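You operate a simulated robot arm through the tools that you are given. There is no shell and no other tool. Be economical: measure what you need, move in short steps, check, and stop when the job is done.

The job below is to be done with a simulated robot arm. You get a single attempt, and the scene is never put back.

TASK
Put the yellow card on the teal tag.
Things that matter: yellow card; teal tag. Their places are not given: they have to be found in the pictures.

The check looks at the end state, three seconds after you hand in, the way a careful person would. Anything else that was tipped, shoved, dropped, spilled or broken makes it a failure.

THE ROBOT
A 7-joint arm with a two-finger parallel gripper, fixed in place. Base frame: the origin is at the foot of the arm, x ahead of it, y to its left, z up; the work surface is at about z = 0. Readings come in mm, degrees, newtons and seconds.
With the tool pointing down near the work surface it reaches from about 220 to 580 mm from the base axis. Its first joint turns from -66.0 to 66.0 degrees. Payload 2.5 kg.
The TCP is the grasp point between the finger pads, 23 mm short of the fingertips. In the tool frame z runs along the fingers and y along their closing line. The gripper opens to 94 mm. The fingers are 38 mm wide and 10 mm thick; the gripper's body (54 by 96 mm) begins 39 mm behind the TCP.
Orientation is that of the tool frame in the base frame, as a unit quaternion [w, x, y, z]. With the fingers straight down and closing along the base's y, the tool's x points along the base's -x, its y along +y and its z along -z.

THE INTERFACE
- The arm moves only by the tool apply_moves. Its argument "series" is a list of rows, each a list of 3 entries, a list of its own where there are three numbers: the finger opening in cm, from 0 to 9.4, then the shift along the tool's x, y, z in cm, then the turn, a rotation vector about the tool's x, y, z in degrees. In form: [[jaw, [x, y, z], [rx, ry, rz]], ...]. A call has 1 to 20 rows; each row shifts and turns the commanded pose from where the row before left it, along the tool's axes as they then stand. A row lasts 0.2 s, in which the tool goes at most 50 mm and 8.6 degrees; a call with a longer step from one row to the next is refused whole, and so is a gripper value outside its range. Where a pose cannot be reached the arm comes as near as it can. A force on the tool above 40 N (or 10 N above the force at the start of the call, whichever is more), or a blocked arm, ends the call early, and 0.2 s more pass. Each finger travels about 108 mm/s and halts on what it meets, pressing with about 39 N; the grip force reading is that of the motor and also rises with nothing between the fingers. The clock runs only during rows and for 0.2 s after the last one: add rows that do not move to give the fingers time. The reply holds the time, the measured pose of the TCP, the force on the tool along the base axes, the opening and the grip force, in the units named above and with some noise, and new pictures: "pictures" is both (left out), scene, wrist or none.
- Cameras (640 x 400 px; columns grow to the right, rows downward): "scene" is fixed at [111.5, -399.4, 553.1]; the picture's right is [0.88, -0.48, 0.00], its down [-0.24, -0.44, -0.87] and it looks along [0.41, 0.76, -0.50] (base axes); focal length 329 px, centre (320, 200). "wrist" rides on the gripper at [-39, 0, -44] in the tool frame; the picture's right is [0.00, -1.00, 0.00], its down [0.97, 0.00, -0.24] and it looks along [0.24, 0.00, 0.97] (tool axes); focal length 218 px, centre (320, 200).
- pixel_to_xyz(camera, pixels): for up to 12 pixels [column, row] of the newest picture of that camera ("zoom" is the newest enlarged one), the place [x, y, z] in the base frame of the surface seen there, good to about 2 mm. It takes no simulated time.
- inspect(camera, box): a new picture of the part [left, top, right, bottom] of that camera's present view, enlarged. It takes no simulated time.
- hand_in(): hands the job in; it is judged then, once.

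Work in short steps. Measure before you move; look again where a grasp or a placing could have gone wrong, and mend it. You have 60 turns and 120 pictures in all, those below and enlarged ones among them. Open the gripper and draw the arm clear of the work before you hand the job in, unless the task says otherwise; then end with one line.

The tools are called after "Request:" by a JSON object that holds its "api" and its "payload". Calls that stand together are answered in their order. apply_moves: Moves the arm, as the interface text tells. Its arguments: {"type":"object","properties":{"series":{"type":"array","items":{"type":"array"}},"pictures":{"type":"string","enum":["both","scene","wrist","none"]}},"required":["series"]} The other tools are called the same way: pixel_to_xyz (camera, pixels) gives the place of the surface under pixels of a picture; inspect (camera, box) takes an enlarged picture of a part of a camera's view; hand_in () hands the job in.

At the start:

```text
t: 0.0
eef_pos: [320.6, 317.3, 342.3]
ee_rot: [0.0, 0.0, 1.0, 0.0]
force: [0.7, 0.1, -0.7]
grip_width: 94.1
gripper_force: 0.0
```

scene: 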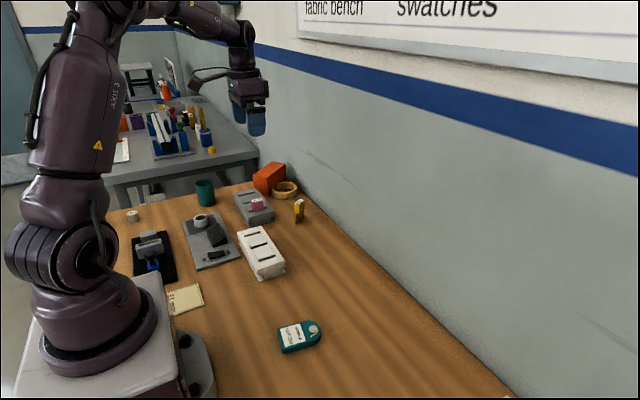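
wrist: 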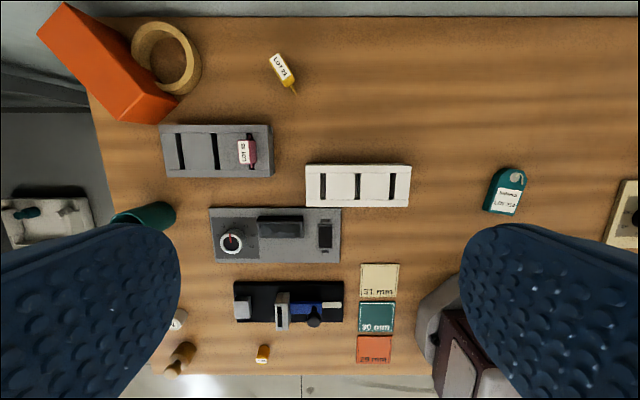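

The wrist picture shows a teal tag near (505,190), a cream/yellow card near (379,280), and a small yellow item near (283,70). I'll enlarge these to tell them apart.

Request:
{"api": "inspect", "payload": {"camera": "wrist", "box": [340, 150, 540, 370]}}

Request:
{"api": "inspect", "payload": {"camera": "wrist", "box": [220, 30, 420, 210]}}

Request:
{"api": "inspect", "payload": {"camera": "scene", "box": [100, 160, 340, 360]}}

Request:
{"api": "pixel_to_xyz", "payload": {"camera": "wrist", "pixels": [[379, 280], [283, 70], [505, 190], [376, 318], [240, 150], [295, 92], [273, 56], [360, 264], [398, 264], [361, 298], [397, 298]]}}

```text
1.82 times, centred on (440, 260) of wrist
```

zoom: 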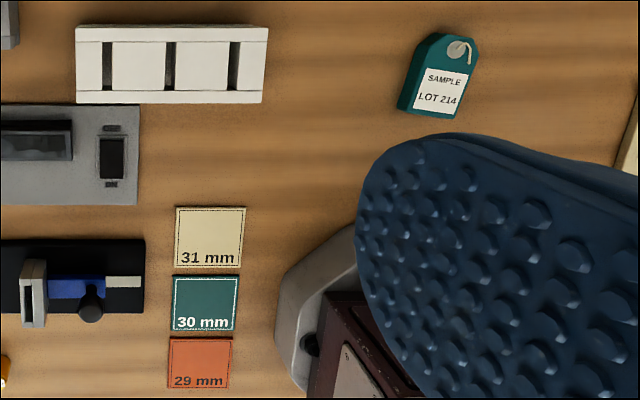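

```text
2.22 times, centred on (320, 120) of wrist
```

zoom: 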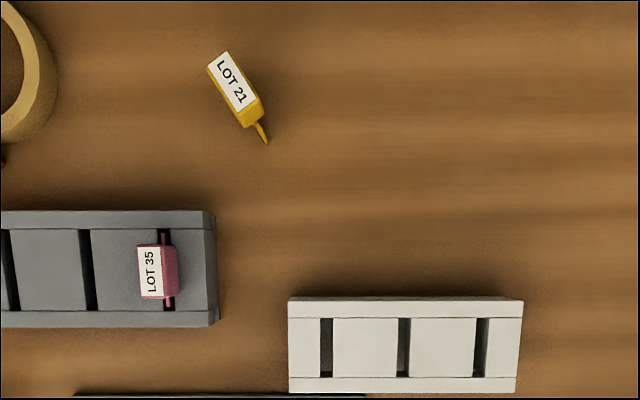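

```text
2.00 times, centred on (220, 260) of scene
```

zoom: 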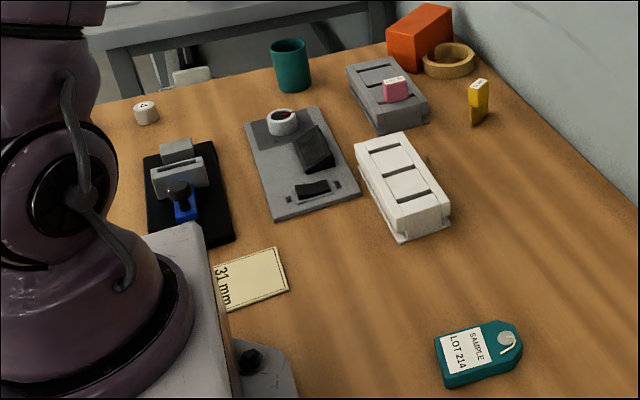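

```text
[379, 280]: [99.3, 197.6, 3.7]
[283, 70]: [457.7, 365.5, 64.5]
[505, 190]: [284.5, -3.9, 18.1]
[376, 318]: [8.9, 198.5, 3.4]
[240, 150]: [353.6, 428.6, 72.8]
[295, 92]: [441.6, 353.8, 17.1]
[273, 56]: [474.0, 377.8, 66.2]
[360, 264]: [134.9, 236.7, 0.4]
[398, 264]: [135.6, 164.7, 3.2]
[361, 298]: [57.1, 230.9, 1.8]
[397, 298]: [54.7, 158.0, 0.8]
```

The "31 mm" card is flat and cream, while "LOT 21" is a strongly yellow upright piece. I'll look at both more closely before choosing, along with the sign.

Request:
{"api": "inspect", "payload": {"camera": "scene", "box": [230, 160, 330, 230]}}

Request:
{"api": "inspect", "payload": {"camera": "scene", "box": [290, 0, 640, 100]}}

Request:
{"api": "inspect", "payload": {"camera": "scene", "box": [150, 260, 230, 330]}}

Request:
{"api": "inspect", "payload": {"camera": "wrist", "box": [580, 160, 640, 260]}}

```text
5.71 times, centred on (280, 195) of scene
```

zoom: 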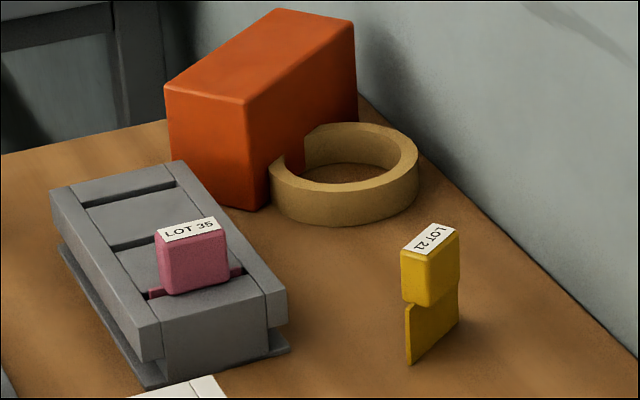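

```text
1.83 times, centred on (465, 50) of scene
```

zoom: 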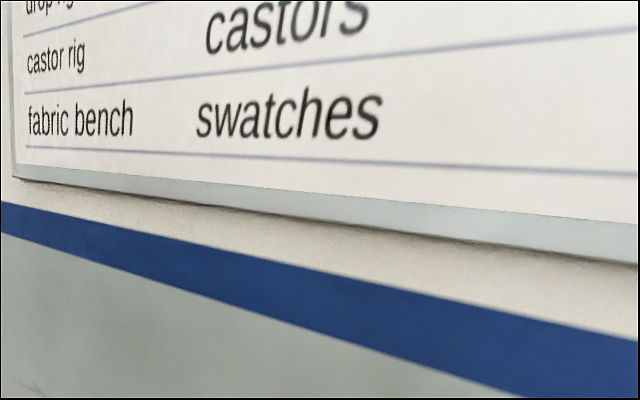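

```text
5.71 times, centred on (190, 295) of scene
```

zoom: 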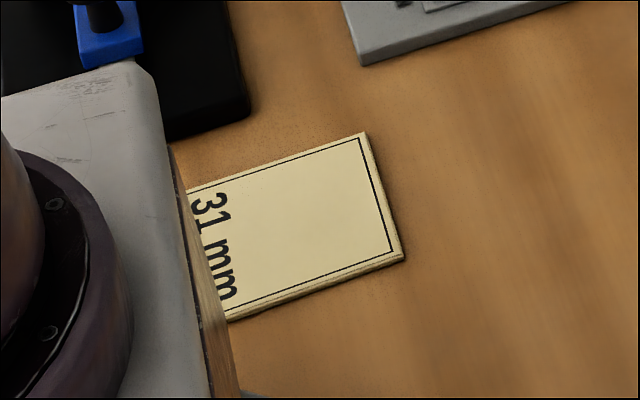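

```text
4.00 times, centred on (610, 210) of wrist
```

zoom: 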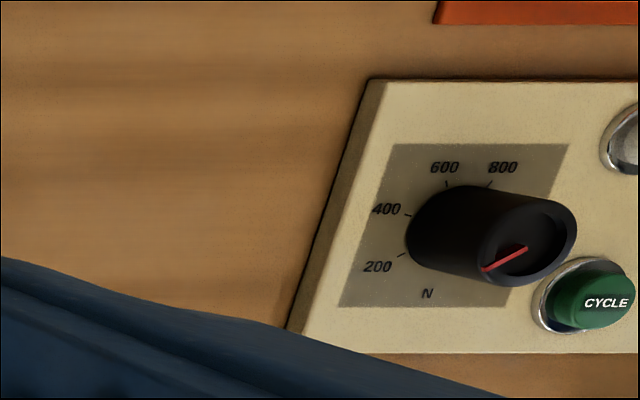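

More things lie to the right (orange plate at the edge, machine panel), outside both views. I'll move the arm at height toward y≈-50 to see that side before deciding.

Request:
{"api": "apply_moves", "payload": {"series": [[9.4, [0, -4, 0], [0, 0, 0]], [9.4, [0, -4.5, 0], [0, 0, 0]], [9.4, [0, -4.5, 0], [0, 0, 0]], [9.4, [0, -4.5, 0], [0, 0, 0]], [9.4, [0, -4.5, 0], [0, 0, 0]], [9.4, [0, -4.5, 0], [0, 0, 0]], [9.4, [0, -4.5, 0], [0, 0, 0]], [9.4, [0, -4.5, 0], [0, 0, 0]], [9.4, [0, 0, 0], [0, 0, 0]], [9.4, [0, 0, 0], [0, 0, 0]]]}}

```text
t: 2.2
eef_pos: [318.7, -37.1, 341.0]
ee_rot: [0.0, 0.0, 1.0, 0.0]
force: [0.5, 0.4, 0.2]
grip_width: 93.8
gripper_force: 0.1
```

scene: 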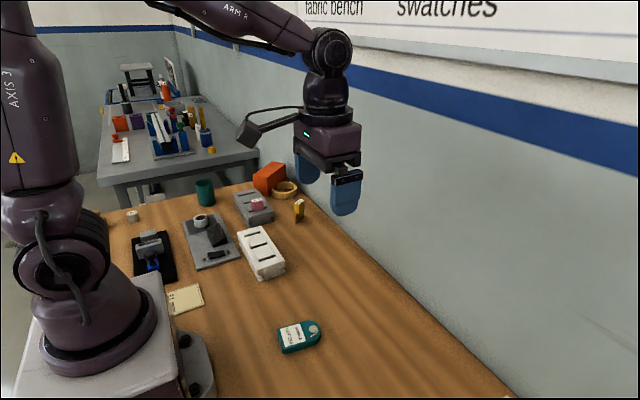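
wrist: 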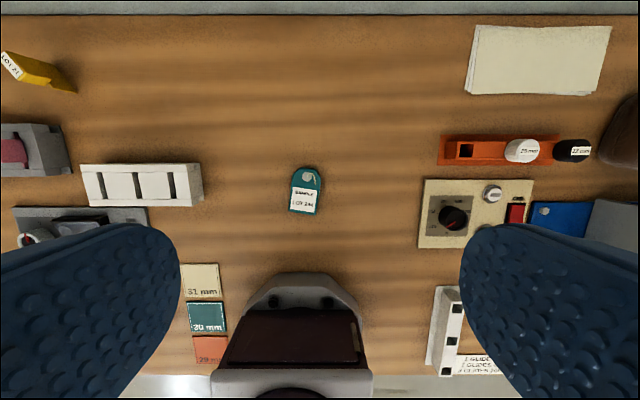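

The teal tag (LOT 214) is at (305,190). The right end of the bench is still partly hidden, so I'll look a bit further that way to rule out other yellow cards.

Request:
{"api": "apply_moves", "payload": {"series": [[9.4, [0, -4.5, 0], [0, 0, 0]], [9.4, [0, -4.5, 0], [0, 0, 0]], [9.4, [0, -4.5, 0], [0, 0, 0]], [9.4, [0, -4.5, 0], [0, 0, 0]], [9.4, [0, -4.5, 0], [0, 0, 0]], [9.4, [0, 0, 0], [0, 0, 0]]], "pictures": "wrist"}}

```text
t: 3.6
eef_pos: [319.3, -260.3, 340.8]
ee_rot: [0.0, 0.0, 1.0, 0.0]
force: [-0.8, 1.3, -0.8]
grip_width: 94.0
gripper_force: 0.1
```

wrist: 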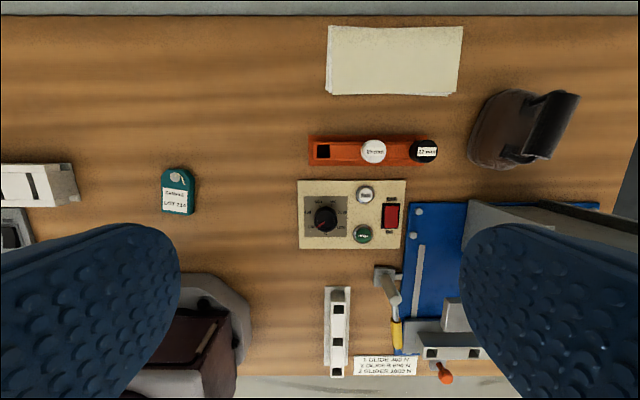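

No other yellow card or teal tag here, so the yellow card is LOT 21 and the tag is LOT 214. I'll measure the tag's outline now.

Request:
{"api": "inspect", "payload": {"camera": "wrist", "box": [137, 150, 217, 230]}}

Request:
{"api": "pixel_to_xyz", "payload": {"camera": "wrist", "pixels": [[165, 188], [192, 186], [162, 209], [193, 212], [176, 170], [176, 179], [178, 200]]}}

```text
5.00 times, centred on (177, 190) of wrist
```

zoom: 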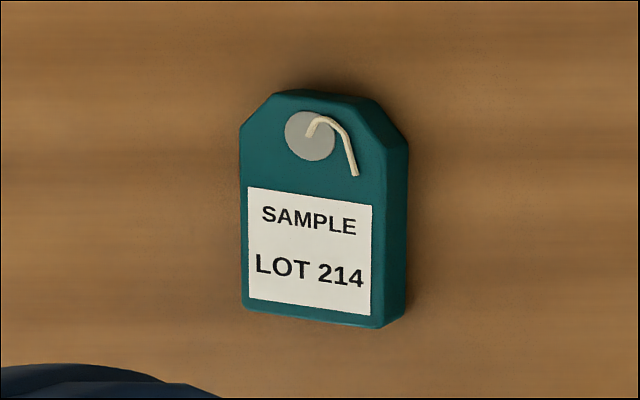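

```text
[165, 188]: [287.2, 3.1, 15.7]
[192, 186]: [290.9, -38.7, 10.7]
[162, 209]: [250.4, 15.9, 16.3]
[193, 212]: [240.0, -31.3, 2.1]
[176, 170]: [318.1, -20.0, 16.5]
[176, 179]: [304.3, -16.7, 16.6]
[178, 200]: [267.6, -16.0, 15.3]
```

The tag is about 45×75 mm with its top at z≈16. Now I move over toward the yellow card at about (458,366) for a near-overhead view.

Request:
{"api": "apply_moves", "payload": {"series": [[9.4, [0, 4.5, 0], [0, 0, 0]], [9.4, [0, 4.7, 0], [0, 0, 0]], [9.4, [0, 4.7, 0], [0, 0, 0]], [9.4, [0, 4.7, 0], [0, 0, 0]], [9.4, [0, 4.7, 0], [0, 0, 0]], [9.4, [0, 4.7, 0], [0, 0, 0]], [9.4, [0, 4.7, 0], [0, 0, 0]], [9.4, [0, 4.7, 0], [0, 0, 0]], [9.4, [0, 4.7, 0], [0, 0, 0]], [9.4, [0, 4.7, 0], [0, 0, 0]], [9.4, [-2, 4.3, 0], [0, 0, 0]], [9.4, [-2, 4.3, 1], [0, 0, 0]], [9.4, [-2, 4.3, 3], [0, 0, 0]], [9.4, [-2, 2, 3], [0, 0, 0]], [9.4, [0, 0, 0], [0, 0, 0]], [9.4, [0, 0, 0], [0, 0, 0]]]}}

```text
refused: row 13 steps farther than a row can; nothing moved
```

One row was over the 50 mm limit; I resend with smaller steps.

Request:
{"api": "apply_moves", "payload": {"series": [[9.4, [0, 4.5, 0], [0, 0, 0]], [9.4, [0, 4.7, 0], [0, 0, 0]], [9.4, [0, 4.7, 0], [0, 0, 0]], [9.4, [0, 4.7, 0], [0, 0, 0]], [9.4, [0, 4.7, 0], [0, 0, 0]], [9.4, [0, 4.7, 0], [0, 0, 0]], [9.4, [0, 4.7, 0], [0, 0, 0]], [9.4, [0, 4.7, 0], [0, 0, 0]], [9.4, [0, 4.7, 0], [0, 0, 0]], [9.4, [0, 4.7, 0], [0, 0, 0]], [9.4, [-2, 4.3, 0], [0, 0, 0]], [9.4, [-2, 4.3, 1], [0, 0, 0]], [9.4, [-2, 3.3, 2], [0, 0, 0]], [9.4, [-2, 3, 3], [0, 0, 0]], [9.4, [0, 0, 0], [0, 0, 0]], [9.4, [0, 0, 0], [0, 0, 0]]]}}

```text
t: 7.0
eef_pos: [401.4, 355.3, 283.2]
ee_rot: [0.0, 0.001, 1.0, 0.0]
force: [0.7, -0.9, 1.0]
grip_width: 93.9
gripper_force: 0.2
```

scene: 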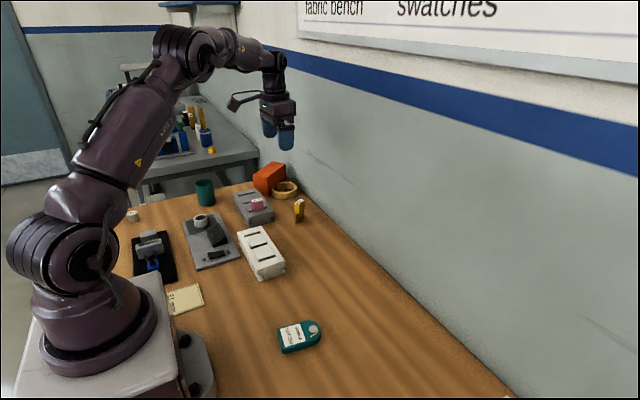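
wrist: 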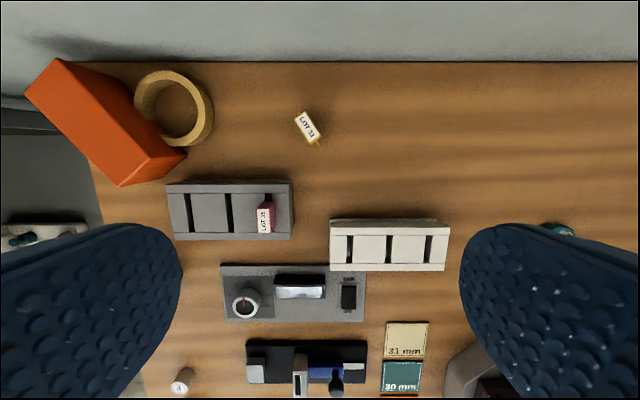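

Request:
{"api": "inspect", "payload": {"camera": "wrist", "box": [276, 102, 340, 152]}}

Request:
{"api": "pixel_to_xyz", "payload": {"camera": "wrist", "pixels": [[307, 126], [298, 117], [306, 112], [318, 133], [311, 140], [319, 142], [320, 150]]}}

```text
8.00 times, centred on (308, 127) of wrist
```

zoom: 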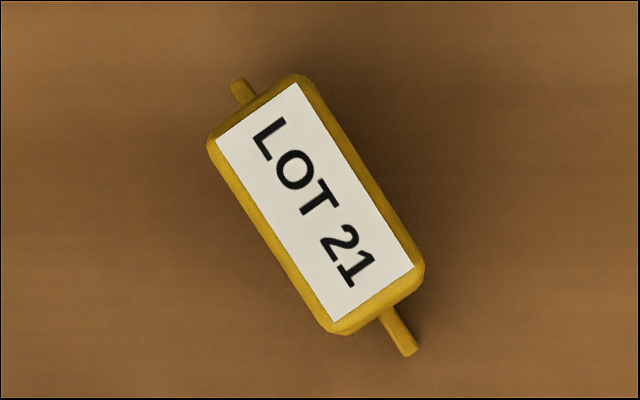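

```text
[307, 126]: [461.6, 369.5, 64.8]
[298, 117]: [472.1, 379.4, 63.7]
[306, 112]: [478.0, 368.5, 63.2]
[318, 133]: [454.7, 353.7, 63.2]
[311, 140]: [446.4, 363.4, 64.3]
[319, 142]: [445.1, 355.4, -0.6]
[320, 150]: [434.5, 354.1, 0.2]
```

Zoom shows the card's head clearly; I measure its corners and centre, and the blade ends.

Request:
{"api": "pixel_to_xyz", "payload": {"camera": "zoom", "pixels": [[316, 203], [222, 142], [294, 88], [410, 265], [338, 317], [258, 115], [374, 292], [238, 85], [410, 350]]}}

```text
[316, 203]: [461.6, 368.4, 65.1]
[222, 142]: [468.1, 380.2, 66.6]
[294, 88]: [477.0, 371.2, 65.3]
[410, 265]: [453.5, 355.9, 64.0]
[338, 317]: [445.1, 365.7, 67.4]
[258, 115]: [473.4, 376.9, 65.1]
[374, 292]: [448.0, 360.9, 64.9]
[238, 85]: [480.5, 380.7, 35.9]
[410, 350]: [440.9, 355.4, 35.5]
```

Card head centre is (461,368.5), top z≈65, long axis ≈32.7° from x, blade about 47 mm long. I'll turn the tool -32.7° about its z, move above the head, and descend to about z=130 to check reach.

Request:
{"api": "apply_moves", "payload": {"series": [[7, [0, 0, 0], [0, 0, -8.2]], [7, [0, 0, 0], [0, 0, -8.2]], [7, [0, 0, 0], [0, 0, -8.2]], [7, [0, 0, 0], [0, 0, -8.1]], [7, [-2, -0.7, 2], [0, 0, 0]], [7, [-2, -0.7, 4], [0, 0, 0]], [7, [-1.73, -0.71, 4], [0, 0, 0]], [7, [0, 0, 3], [0, 0, 0]], [7, [0, 0, 2.3], [0, 0, 0]], [7, [0, 0, 0], [0, 0, 0]], [7, [0, 0, 0], [0, 0, 0]]]}}

```text
t: 9.4
eef_pos: [461.1, 367.7, 128.7]
ee_rot: [0.0, -0.281, 0.96, 0.001]
force: [-0.4, -0.5, -0.2]
grip_width: 70.0
gripper_force: 0.0
```

scene: 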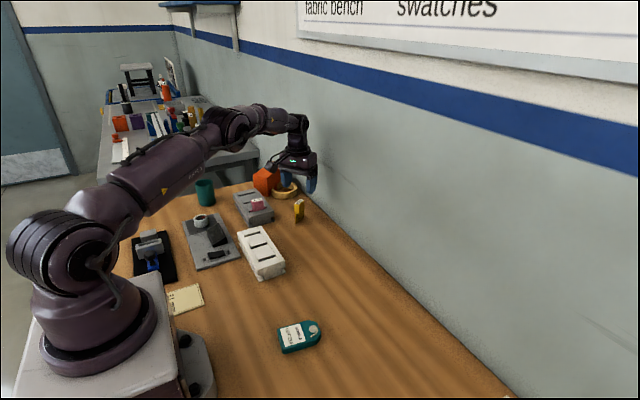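
wrist: 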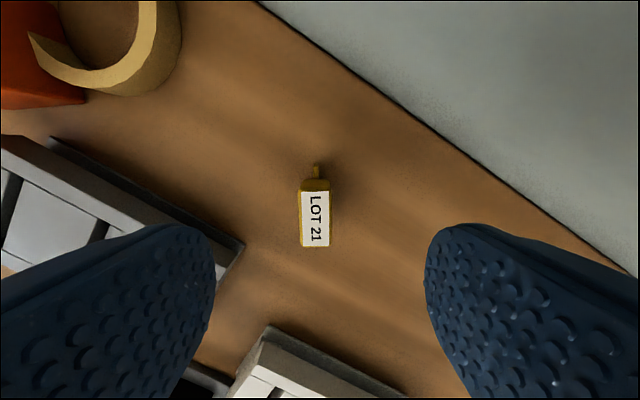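

The card is aligned in the wrist view (label vertical at column ~315). I check its centre and the nearby rack corner for finger clearance.

Request:
{"api": "pixel_to_xyz", "payload": {"camera": "wrist", "pixels": [[315, 219], [301, 219], [328, 219], [314, 194], [314, 245], [244, 242], [228, 235], [200, 225], [280, 330]]}}

```text
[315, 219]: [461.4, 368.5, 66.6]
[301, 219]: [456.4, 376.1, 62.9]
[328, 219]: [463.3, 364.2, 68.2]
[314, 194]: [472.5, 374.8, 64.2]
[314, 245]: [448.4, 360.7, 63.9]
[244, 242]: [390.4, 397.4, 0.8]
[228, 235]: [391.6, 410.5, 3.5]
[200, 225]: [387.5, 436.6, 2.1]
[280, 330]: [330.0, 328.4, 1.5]
```

Everything else is well away. I descend in steps to about z=50 with the jaw at 5 cm, nudging 1 mm along tool y.

Request:
{"api": "apply_moves", "payload": {"series": [[5, [0, 0.1, 2], [0, 0, 0]], [5, [0, 0, 2], [0, 0, 0]], [5, [0, 0, 2], [0, 0, 0]], [5, [0, 0, 1.9], [0, 0, 0]], [5, [0, 0, 0], [0, 0, 0]], [5, [0, 0, 0], [0, 0, 0]]]}}

```text
t: 10.8
eef_pos: [458.8, 369.6, 49.6]
ee_rot: [0.001, -0.281, 0.96, 0.0]
force: [0.5, -0.5, -0.1]
grip_width: 50.1
gripper_force: 0.1
```

scene: 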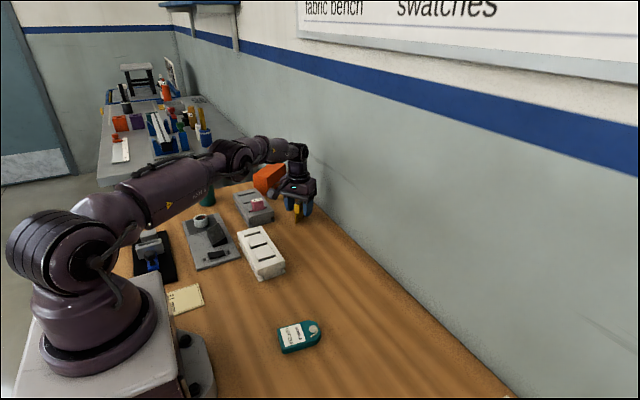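
wrist: 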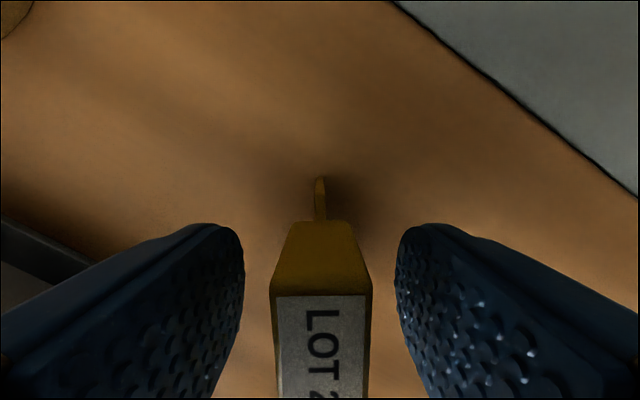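

The card sits centred between the fingers (head columns 272–370, fingers at 242 and 397). I close the jaw.

Request:
{"api": "apply_moves", "payload": {"series": [[3, [0, 0, 0], [0, 0, 0]], [1, [0, 0, 0], [0, 0, 0]], [0.5, [0, 0, 0], [0, 0, 0]], [0.5, [0, 0, 0], [0, 0, 0]]], "pictures": "wrist"}}

```text
t: 11.8
eef_pos: [459.0, 369.4, 50.7]
ee_rot: [-0.001, -0.281, 0.96, 0.0]
force: [0.3, 0.3, -0.5]
grip_width: 16.7
gripper_force: 39.2
```

wrist: 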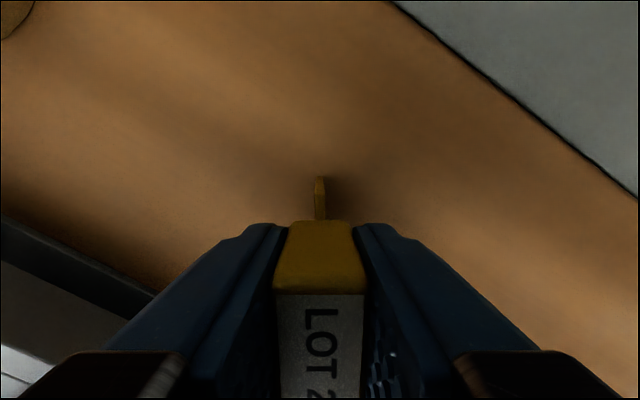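

Held firmly at 16.7 mm (39 N). I lift 15 cm, turn back to zero yaw, and travel to above the tag around (280,-12).

Request:
{"api": "apply_moves", "payload": {"series": [[0.5, [0, 0, -2], [0, 0, 0]], [0.5, [0, 0, -4], [0, 0, 0]], [0.5, [0, 0, -4.5], [0, 0, 0]], [0.5, [0, 0, -4.5], [0, 0, 0]], [0.5, [0, 0, 0], [0, 0, 8.2]], [0.5, [0, 0, 0], [0, 0, 8.2]], [0.5, [0, 0, 0], [0, 0, 8.2]], [0.5, [0, 0, 0], [0, 0, 8.1]], [0.5, [1.8, -3.81, 0], [0, 0, 0]], [0.5, [1.8, -3.81, 0], [0, 0, 0]], [0.5, [1.8, -3.81, 0], [0, 0, 0]], [0.5, [1.8, -3.81, 0], [0, 0, 0]], [0.5, [1.8, -3.81, 0], [0, 0, 0]], [0.5, [1.8, -3.81, 0], [0, 0, 0]], [0.5, [1.8, -3.81, 0], [0, 0, 0]], [0.5, [1.8, -3.81, 0], [0, 0, 0]], [0.5, [1.8, -3.81, 0], [0, 0, 0]], [0.5, [1.8, -3.81, 0], [0, 0, 0]], [0.5, [0, 0, 0], [0, 0, 0]], [0.5, [0, 0, 0], [0, 0, 0]]]}}

```text
t: 16.0
eef_pos: [278.4, -12.5, 199.4]
ee_rot: [0.0, 0.001, 1.0, 0.0]
force: [-1.1, 0.0, 0.3]
grip_width: 17.0
gripper_force: 39.3
```

scene: 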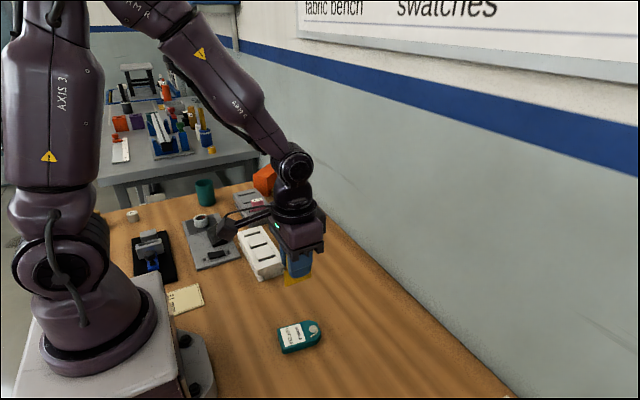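
wrist: 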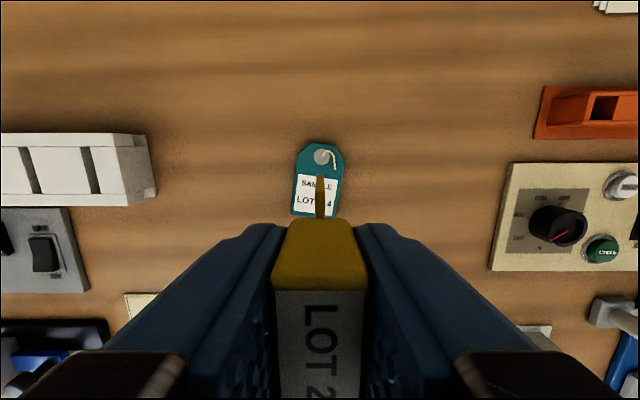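

The tag is visible at (318,180) with the card held above. I enlarge both views and measure the tag's outline.

Request:
{"api": "inspect", "payload": {"camera": "wrist", "box": [256, 135, 384, 225]}}

Request:
{"api": "pixel_to_xyz", "payload": {"camera": "zoom", "pixels": [[200, 200], [190, 365], [415, 200], [400, 360], [310, 60], [325, 105], [300, 250]]}}

Request:
{"api": "inspect", "payload": {"camera": "scene", "box": [260, 300, 340, 360]}}

```text
4.44 times, centred on (320, 180) of wrist
```

zoom: 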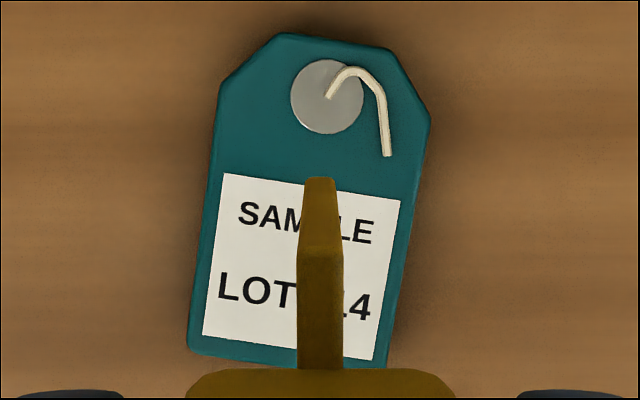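

```text
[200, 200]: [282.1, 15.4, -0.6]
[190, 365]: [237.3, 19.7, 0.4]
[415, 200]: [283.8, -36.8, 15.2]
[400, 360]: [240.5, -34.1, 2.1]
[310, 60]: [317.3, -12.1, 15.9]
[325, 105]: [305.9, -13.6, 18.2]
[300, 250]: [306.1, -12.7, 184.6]
```

```text
6.67 times, centred on (300, 330) of scene
```

zoom: 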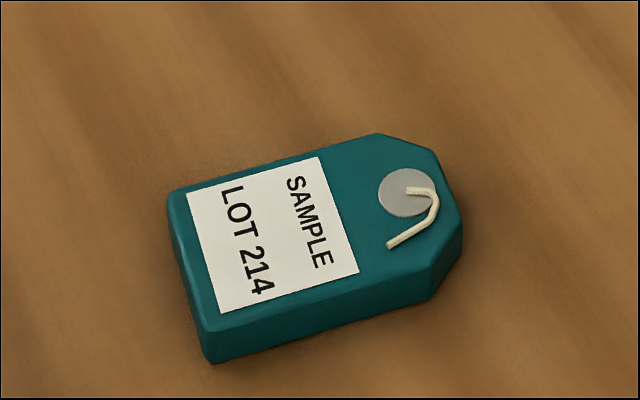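

The scene zoom sees the whole tag top unobstructed; I measure its corners, label centre and eyelet there.

Request:
{"api": "pixel_to_xyz", "payload": {"camera": "zoom", "pixels": [[178, 200], [212, 322], [376, 140], [428, 292], [432, 158], [452, 225], [408, 192], [272, 233], [390, 246], [335, 208], [190, 260], [300, 310]]}}

```text
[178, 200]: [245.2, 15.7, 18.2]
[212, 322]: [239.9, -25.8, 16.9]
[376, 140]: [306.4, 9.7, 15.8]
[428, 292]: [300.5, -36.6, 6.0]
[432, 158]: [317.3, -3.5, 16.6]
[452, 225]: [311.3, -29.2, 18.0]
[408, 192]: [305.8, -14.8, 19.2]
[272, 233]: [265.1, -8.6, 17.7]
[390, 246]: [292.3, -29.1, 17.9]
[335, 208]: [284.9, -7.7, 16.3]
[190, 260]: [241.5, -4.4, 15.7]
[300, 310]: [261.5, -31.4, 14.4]
```

Tag top is at z≈17, its axis tilted about -7.5° from x, with the eyelet from about 56 mm along. I'll centre the card at (269.5,-8.8), turn +7.5° about tool z, and descend to about 9 mm above contact.

Request:
{"api": "apply_moves", "payload": {"series": [[0.5, [0.99, 0.37, 0], [0, 0, 0]], [0.5, [0, 0, 0], [0, 0, 7.5]], [0.5, [0, 0, 3.5], [0, 0, 0]], [0.5, [0, 0, 3.5], [0, 0, 0]], [0.5, [0, 0, 3], [0, 0, 0]], [0.5, [0, 0, 2.3], [0, 0, 0]], [0.5, [0, 0, 0], [0, 0, 0]], [0.5, [0, 0, 0], [0, 0, 0]]]}}

Request:
{"api": "inspect", "payload": {"camera": "scene", "box": [250, 280, 350, 360]}}

Request:
{"api": "inspect", "payload": {"camera": "wrist", "box": [220, 100, 420, 240]}}

```text
t: 17.8
eef_pos: [268.9, -7.1, 76.2]
ee_rot: [0.0, 0.065, 0.998, -0.001]
force: [0.7, 0.3, 0.1]
grip_width: 17.0
gripper_force: 38.7
```

scene: 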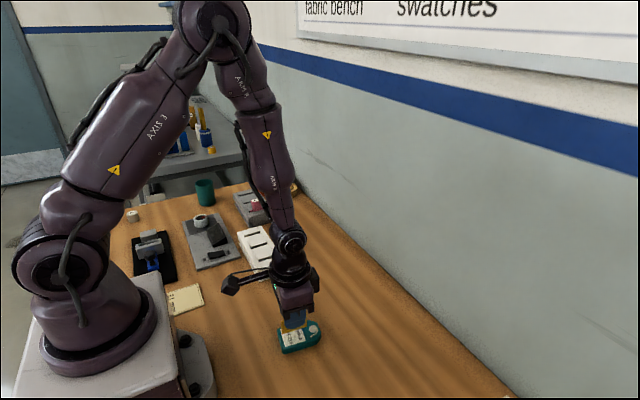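
wrist: 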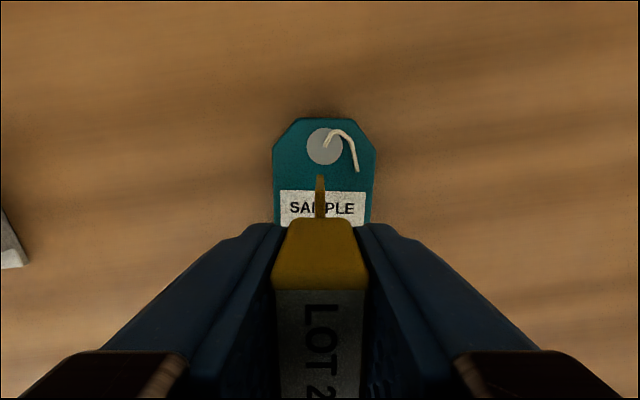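

```text
5.00 times, centred on (300, 320) of scene
```

zoom: 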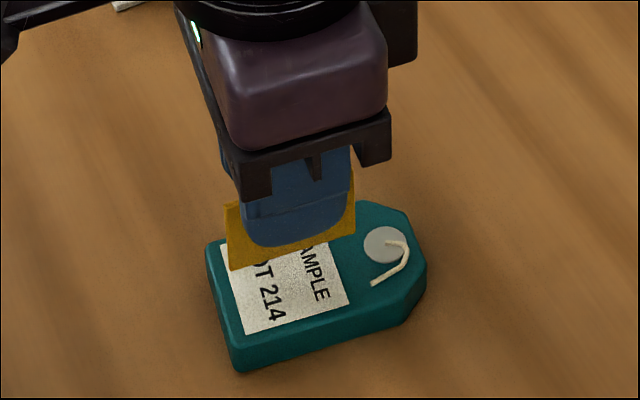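

```text
2.86 times, centred on (320, 170) of wrist
```

zoom: 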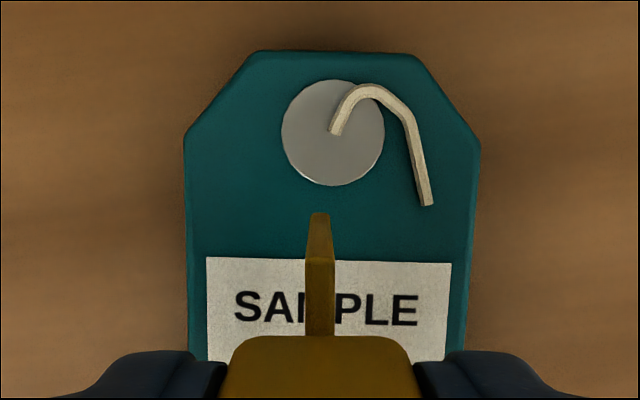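

Aligned, but the card is ~2 mm left of the tag's centre line (zoom col 320 vs 332). I shift -2 mm along tool y and lower to just above contact, then check the force.

Request:
{"api": "apply_moves", "payload": {"series": [[0.5, [0, -0.2, 0], [0, 0, 0]], [0.5, [0, 0, 0.4], [0, 0, 0]], [0.5, [0, 0, 0.3], [0, 0, 0]], [0.5, [0, 0, 0], [0, 0, 0]]], "pictures": "none"}}

Request:
{"api": "apply_moves", "payload": {"series": [[0.5, [0, 0, 0.1], [0, 0, 0]], [0.5, [0, 0, 0], [0, 0, 0]]], "pictures": "scene"}}

Request:
{"api": "inspect", "payload": {"camera": "scene", "box": [260, 295, 340, 360]}}

```text
t: 18.8
eef_pos: [267.7, -10.3, 70.4]
ee_rot: [0.0, 0.066, 0.998, 0.0]
force: [-1.3, 0.9, -1.2]
grip_width: 17.0
gripper_force: 38.4
```

```text
t: 19.4
eef_pos: [266.6, -10.8, 70.7]
ee_rot: [0.0, 0.067, 0.998, 0.0]
force: [-0.4, 0.5, -0.1]
grip_width: 17.1
gripper_force: 38.8
```

scene: 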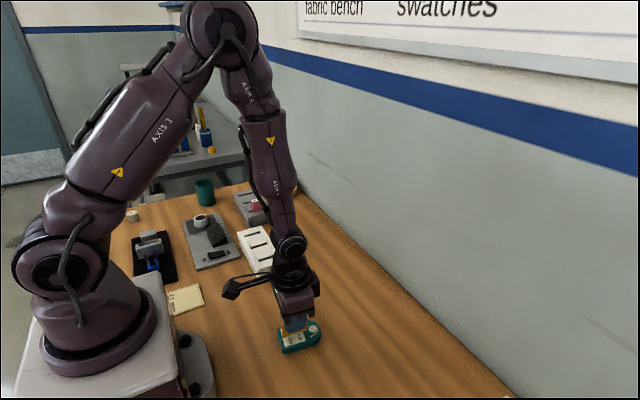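

```text
6.15 times, centred on (300, 328) of scene
```

zoom: 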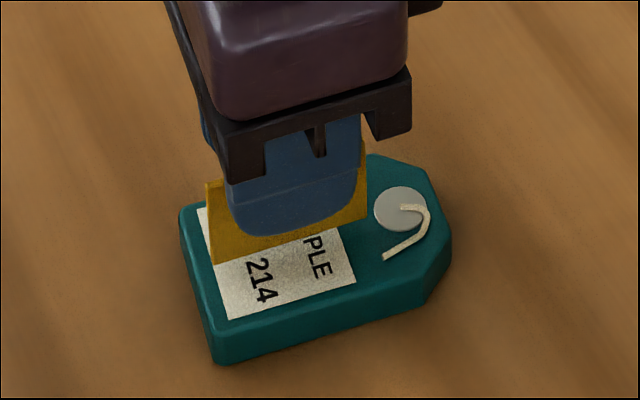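

No contact force yet and z≈70 with contact expected near 67.4. I lower in 1 mm steps, watching the force.

Request:
{"api": "apply_moves", "payload": {"series": [[0.5, [0, 0, 0.1], [0, 0, 0]], [0.5, [0, 0, 0], [0, 0, 0]]], "pictures": "none"}}

Request:
{"api": "apply_moves", "payload": {"series": [[0.5, [0, 0, 0.1], [0, 0, 0]], [0.5, [0, 0, 0], [0, 0, 0]]], "pictures": "none"}}

```text
t: 20.0
eef_pos: [269.7, -9.5, 69.2]
ee_rot: [-0.001, 0.066, 0.998, 0.0]
force: [-0.2, 0.1, -0.8]
grip_width: 17.1
gripper_force: 38.9
```

```text
t: 20.6
eef_pos: [268.2, -10.7, 67.1]
ee_rot: [-0.001, 0.065, 0.998, 0.0]
force: [0.3, 1.2, 0.0]
grip_width: 17.2
gripper_force: 39.1
```

Request:
{"api": "inspect", "payload": {"camera": "scene", "box": [275, 305, 335, 355]}}

Request:
{"api": "apply_moves", "payload": {"series": [[0.5, [0, 0, 0.1], [0, 0, 0]], [0.5, [0, 0, 0], [0, 0, 0]]], "pictures": "none"}}

```text
8.00 times, centred on (305, 330) of scene
```

zoom: 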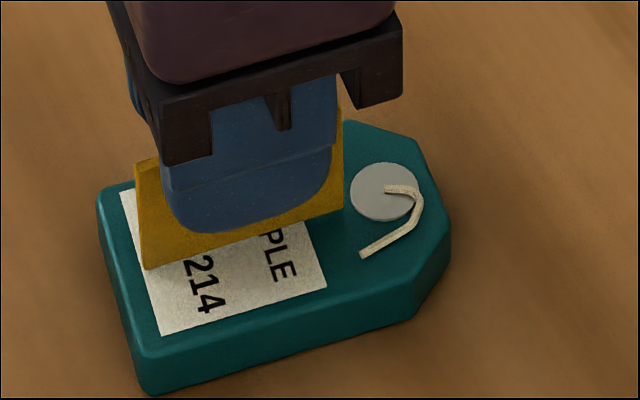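

```text
t: 21.2
eef_pos: [268.2, -10.8, 68.1]
ee_rot: [0.0, 0.065, 0.998, 0.0]
force: [0.6, 0.2, -0.7]
grip_width: 16.9
gripper_force: 38.9
```

The last zoom shows the blade just over the label with no clear contact, and the force is still near zero. I continue down in 1 mm steps.

Request:
{"api": "apply_moves", "payload": {"series": [[0.5, [0, 0, 0.1], [0, 0, 0]], [0.5, [0, 0, 0], [0, 0, 0]]], "pictures": "none"}}

Request:
{"api": "inspect", "payload": {"camera": "scene", "box": [275, 305, 335, 355]}}

```text
t: 21.8
eef_pos: [268.2, -10.4, 65.9]
ee_rot: [0.0, 0.066, 0.998, 0.0]
force: [-0.1, -0.5, 1.1]
grip_width: 17.1
gripper_force: 38.6
```

```text
8.00 times, centred on (305, 330) of scene
```

zoom: 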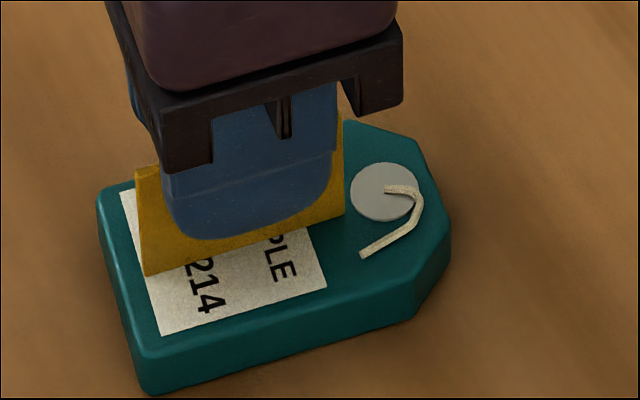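

Still moving down freely (blade corner now at zoom (145,275)); I take another 1 mm step.

Request:
{"api": "apply_moves", "payload": {"series": [[0.5, [0, 0, 0.1], [0, 0, 0]], [0.5, [0, 0, 0], [0, 0, 0]]], "pictures": "none"}}

Request:
{"api": "inspect", "payload": {"camera": "scene", "box": [275, 305, 335, 355]}}

```text
t: 22.4
eef_pos: [268.2, -10.8, 65.4]
ee_rot: [0.001, 0.067, 0.998, 0.0]
force: [-1.9, -0.7, 15.3]
grip_width: 17.2
gripper_force: 39.1
```

```text
8.00 times, centred on (305, 330) of scene
```

zoom: 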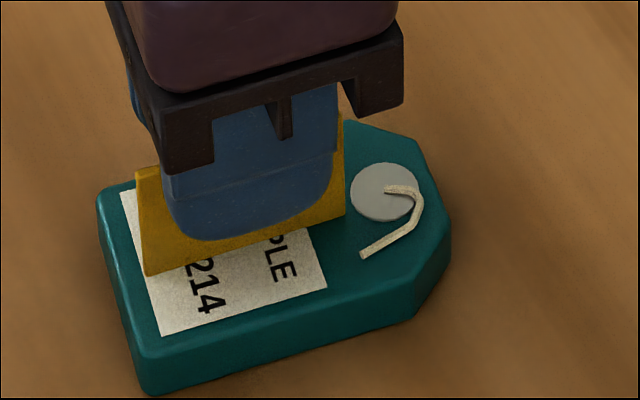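

Contact: 15 N upward. I back off 0.7 mm to relieve it, then open slowly.

Request:
{"api": "apply_moves", "payload": {"series": [[0.5, [0, 0, -0.07], [0, 0, 0]], [0.5, [0, 0, 0], [0, 0, 0]]], "pictures": "none"}}

Request:
{"api": "apply_moves", "payload": {"series": [[1.5, [0, 0, 0], [0, 0, 0]], [1.7, [0, 0, 0], [0, 0, 0]], [1.8, [0, 0, 0], [0, 0, 0]], [2.0, [0, 0, 0], [0, 0, 0]], [2.4, [0, 0, 0], [0, 0, 0]], [3, [0, 0, 0], [0, 0, 0]], [4, [0, 0, 0], [0, 0, 0]], [5, [0, 0, 0], [0, 0, 0]], [5, [0, 0, 0], [0, 0, 0]]]}}

Request:
{"api": "inspect", "payload": {"camera": "scene", "box": [275, 305, 335, 355]}}

```text
t: 23.0
eef_pos: [269.3, -10.6, 64.6]
ee_rot: [0.001, 0.065, 0.998, -0.001]
force: [3.0, 0.3, 9.8]
grip_width: 16.7
gripper_force: 38.9
```

```text
t: 25.0
eef_pos: [267.0, -9.7, 65.9]
ee_rot: [0.0, 0.065, 0.998, 0.0]
force: [1.1, 0.7, 0.6]
grip_width: 49.6
gripper_force: 0.0
```

scene: 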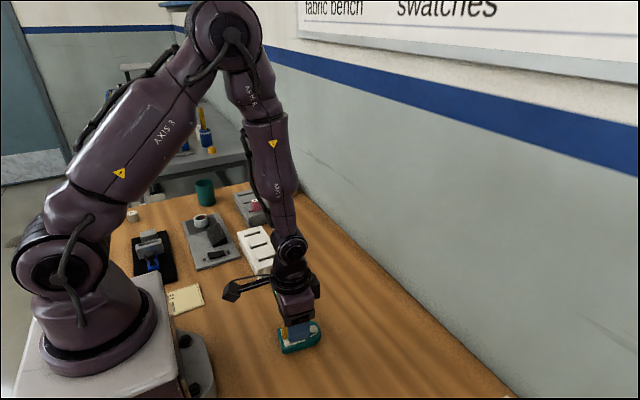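
wrist: 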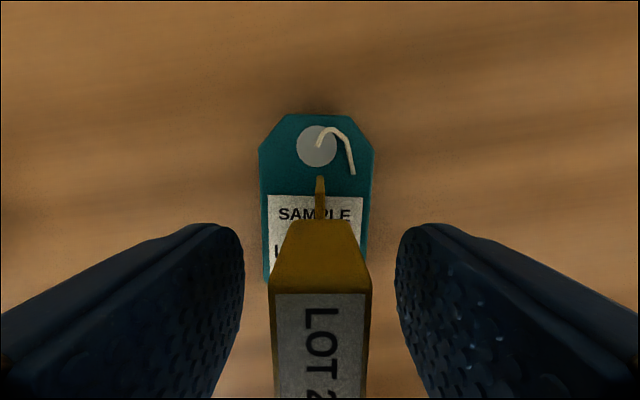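

```text
8.00 times, centred on (305, 330) of scene
```

zoom: 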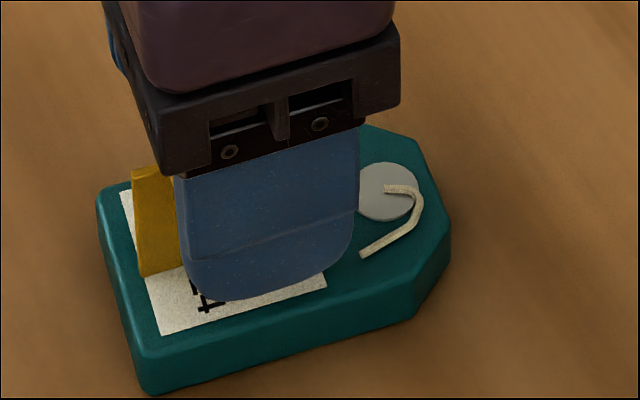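

The card stands upright on the tag with the fingers clear on both sides (head 270–372, fingers 243 and 397). I rise straight up and back away.

Request:
{"api": "apply_moves", "payload": {"series": [[5, [0, 0, -1], [0, 0, 0]], [5, [0, 0, -2], [0, 0, 0]], [5, [0, 0, -3], [0, 0, 0]], [5, [0, 0, -4], [0, 0, 0]], [5, [0, 0, -4], [0, 0, 0]], [5, [0, 0, -4], [0, 0, 0]], [5, [-2, 4, 0], [0, 0, 0]], [5, [-2, 4, 0], [0, 0, 0]], [5, [0, 4, 0], [0, 0, 0]], [5, [0, 0, 0], [0, 0, 0]], [5, [0, 0, 0], [0, 0, 0]]]}}

Request:
{"api": "inspect", "payload": {"camera": "scene", "box": [260, 290, 340, 360]}}

```text
t: 27.4
eef_pos: [324.0, 104.9, 247.2]
ee_rot: [0.001, 0.065, 0.998, 0.0]
force: [0.4, 0.2, -0.5]
grip_width: 50.0
gripper_force: 0.1
```

scene: 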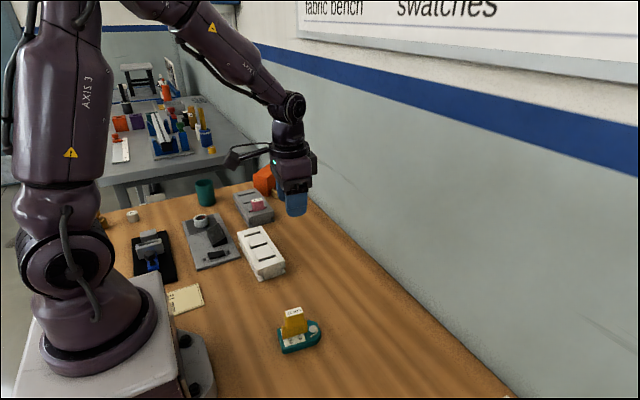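
wrist: 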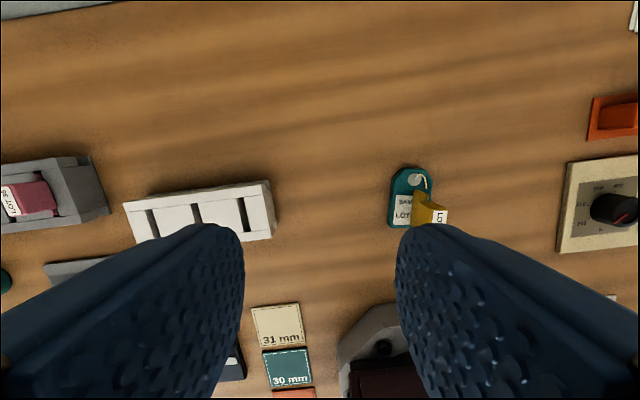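

```text
5.71 times, centred on (300, 325) of scene
```

zoom: 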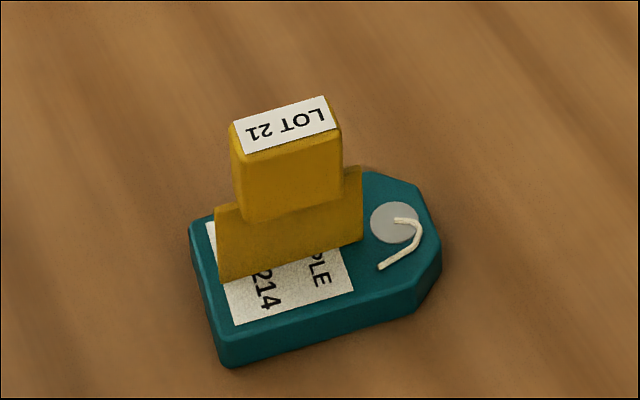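

The card stands steady and wholly on the tag, the gripper is open and clear, and nothing else has moved. I hand in.

Request:
{"api": "hand_in", "payload": {}}

```text
The job is handed in.
```

I put the yellow card (LOT 21) upright on the teal tag (LOT 214), left the gripper open and clear, and handed the job in. I took LOT 21 as the yellow card rather than the cream "31 mm" card.
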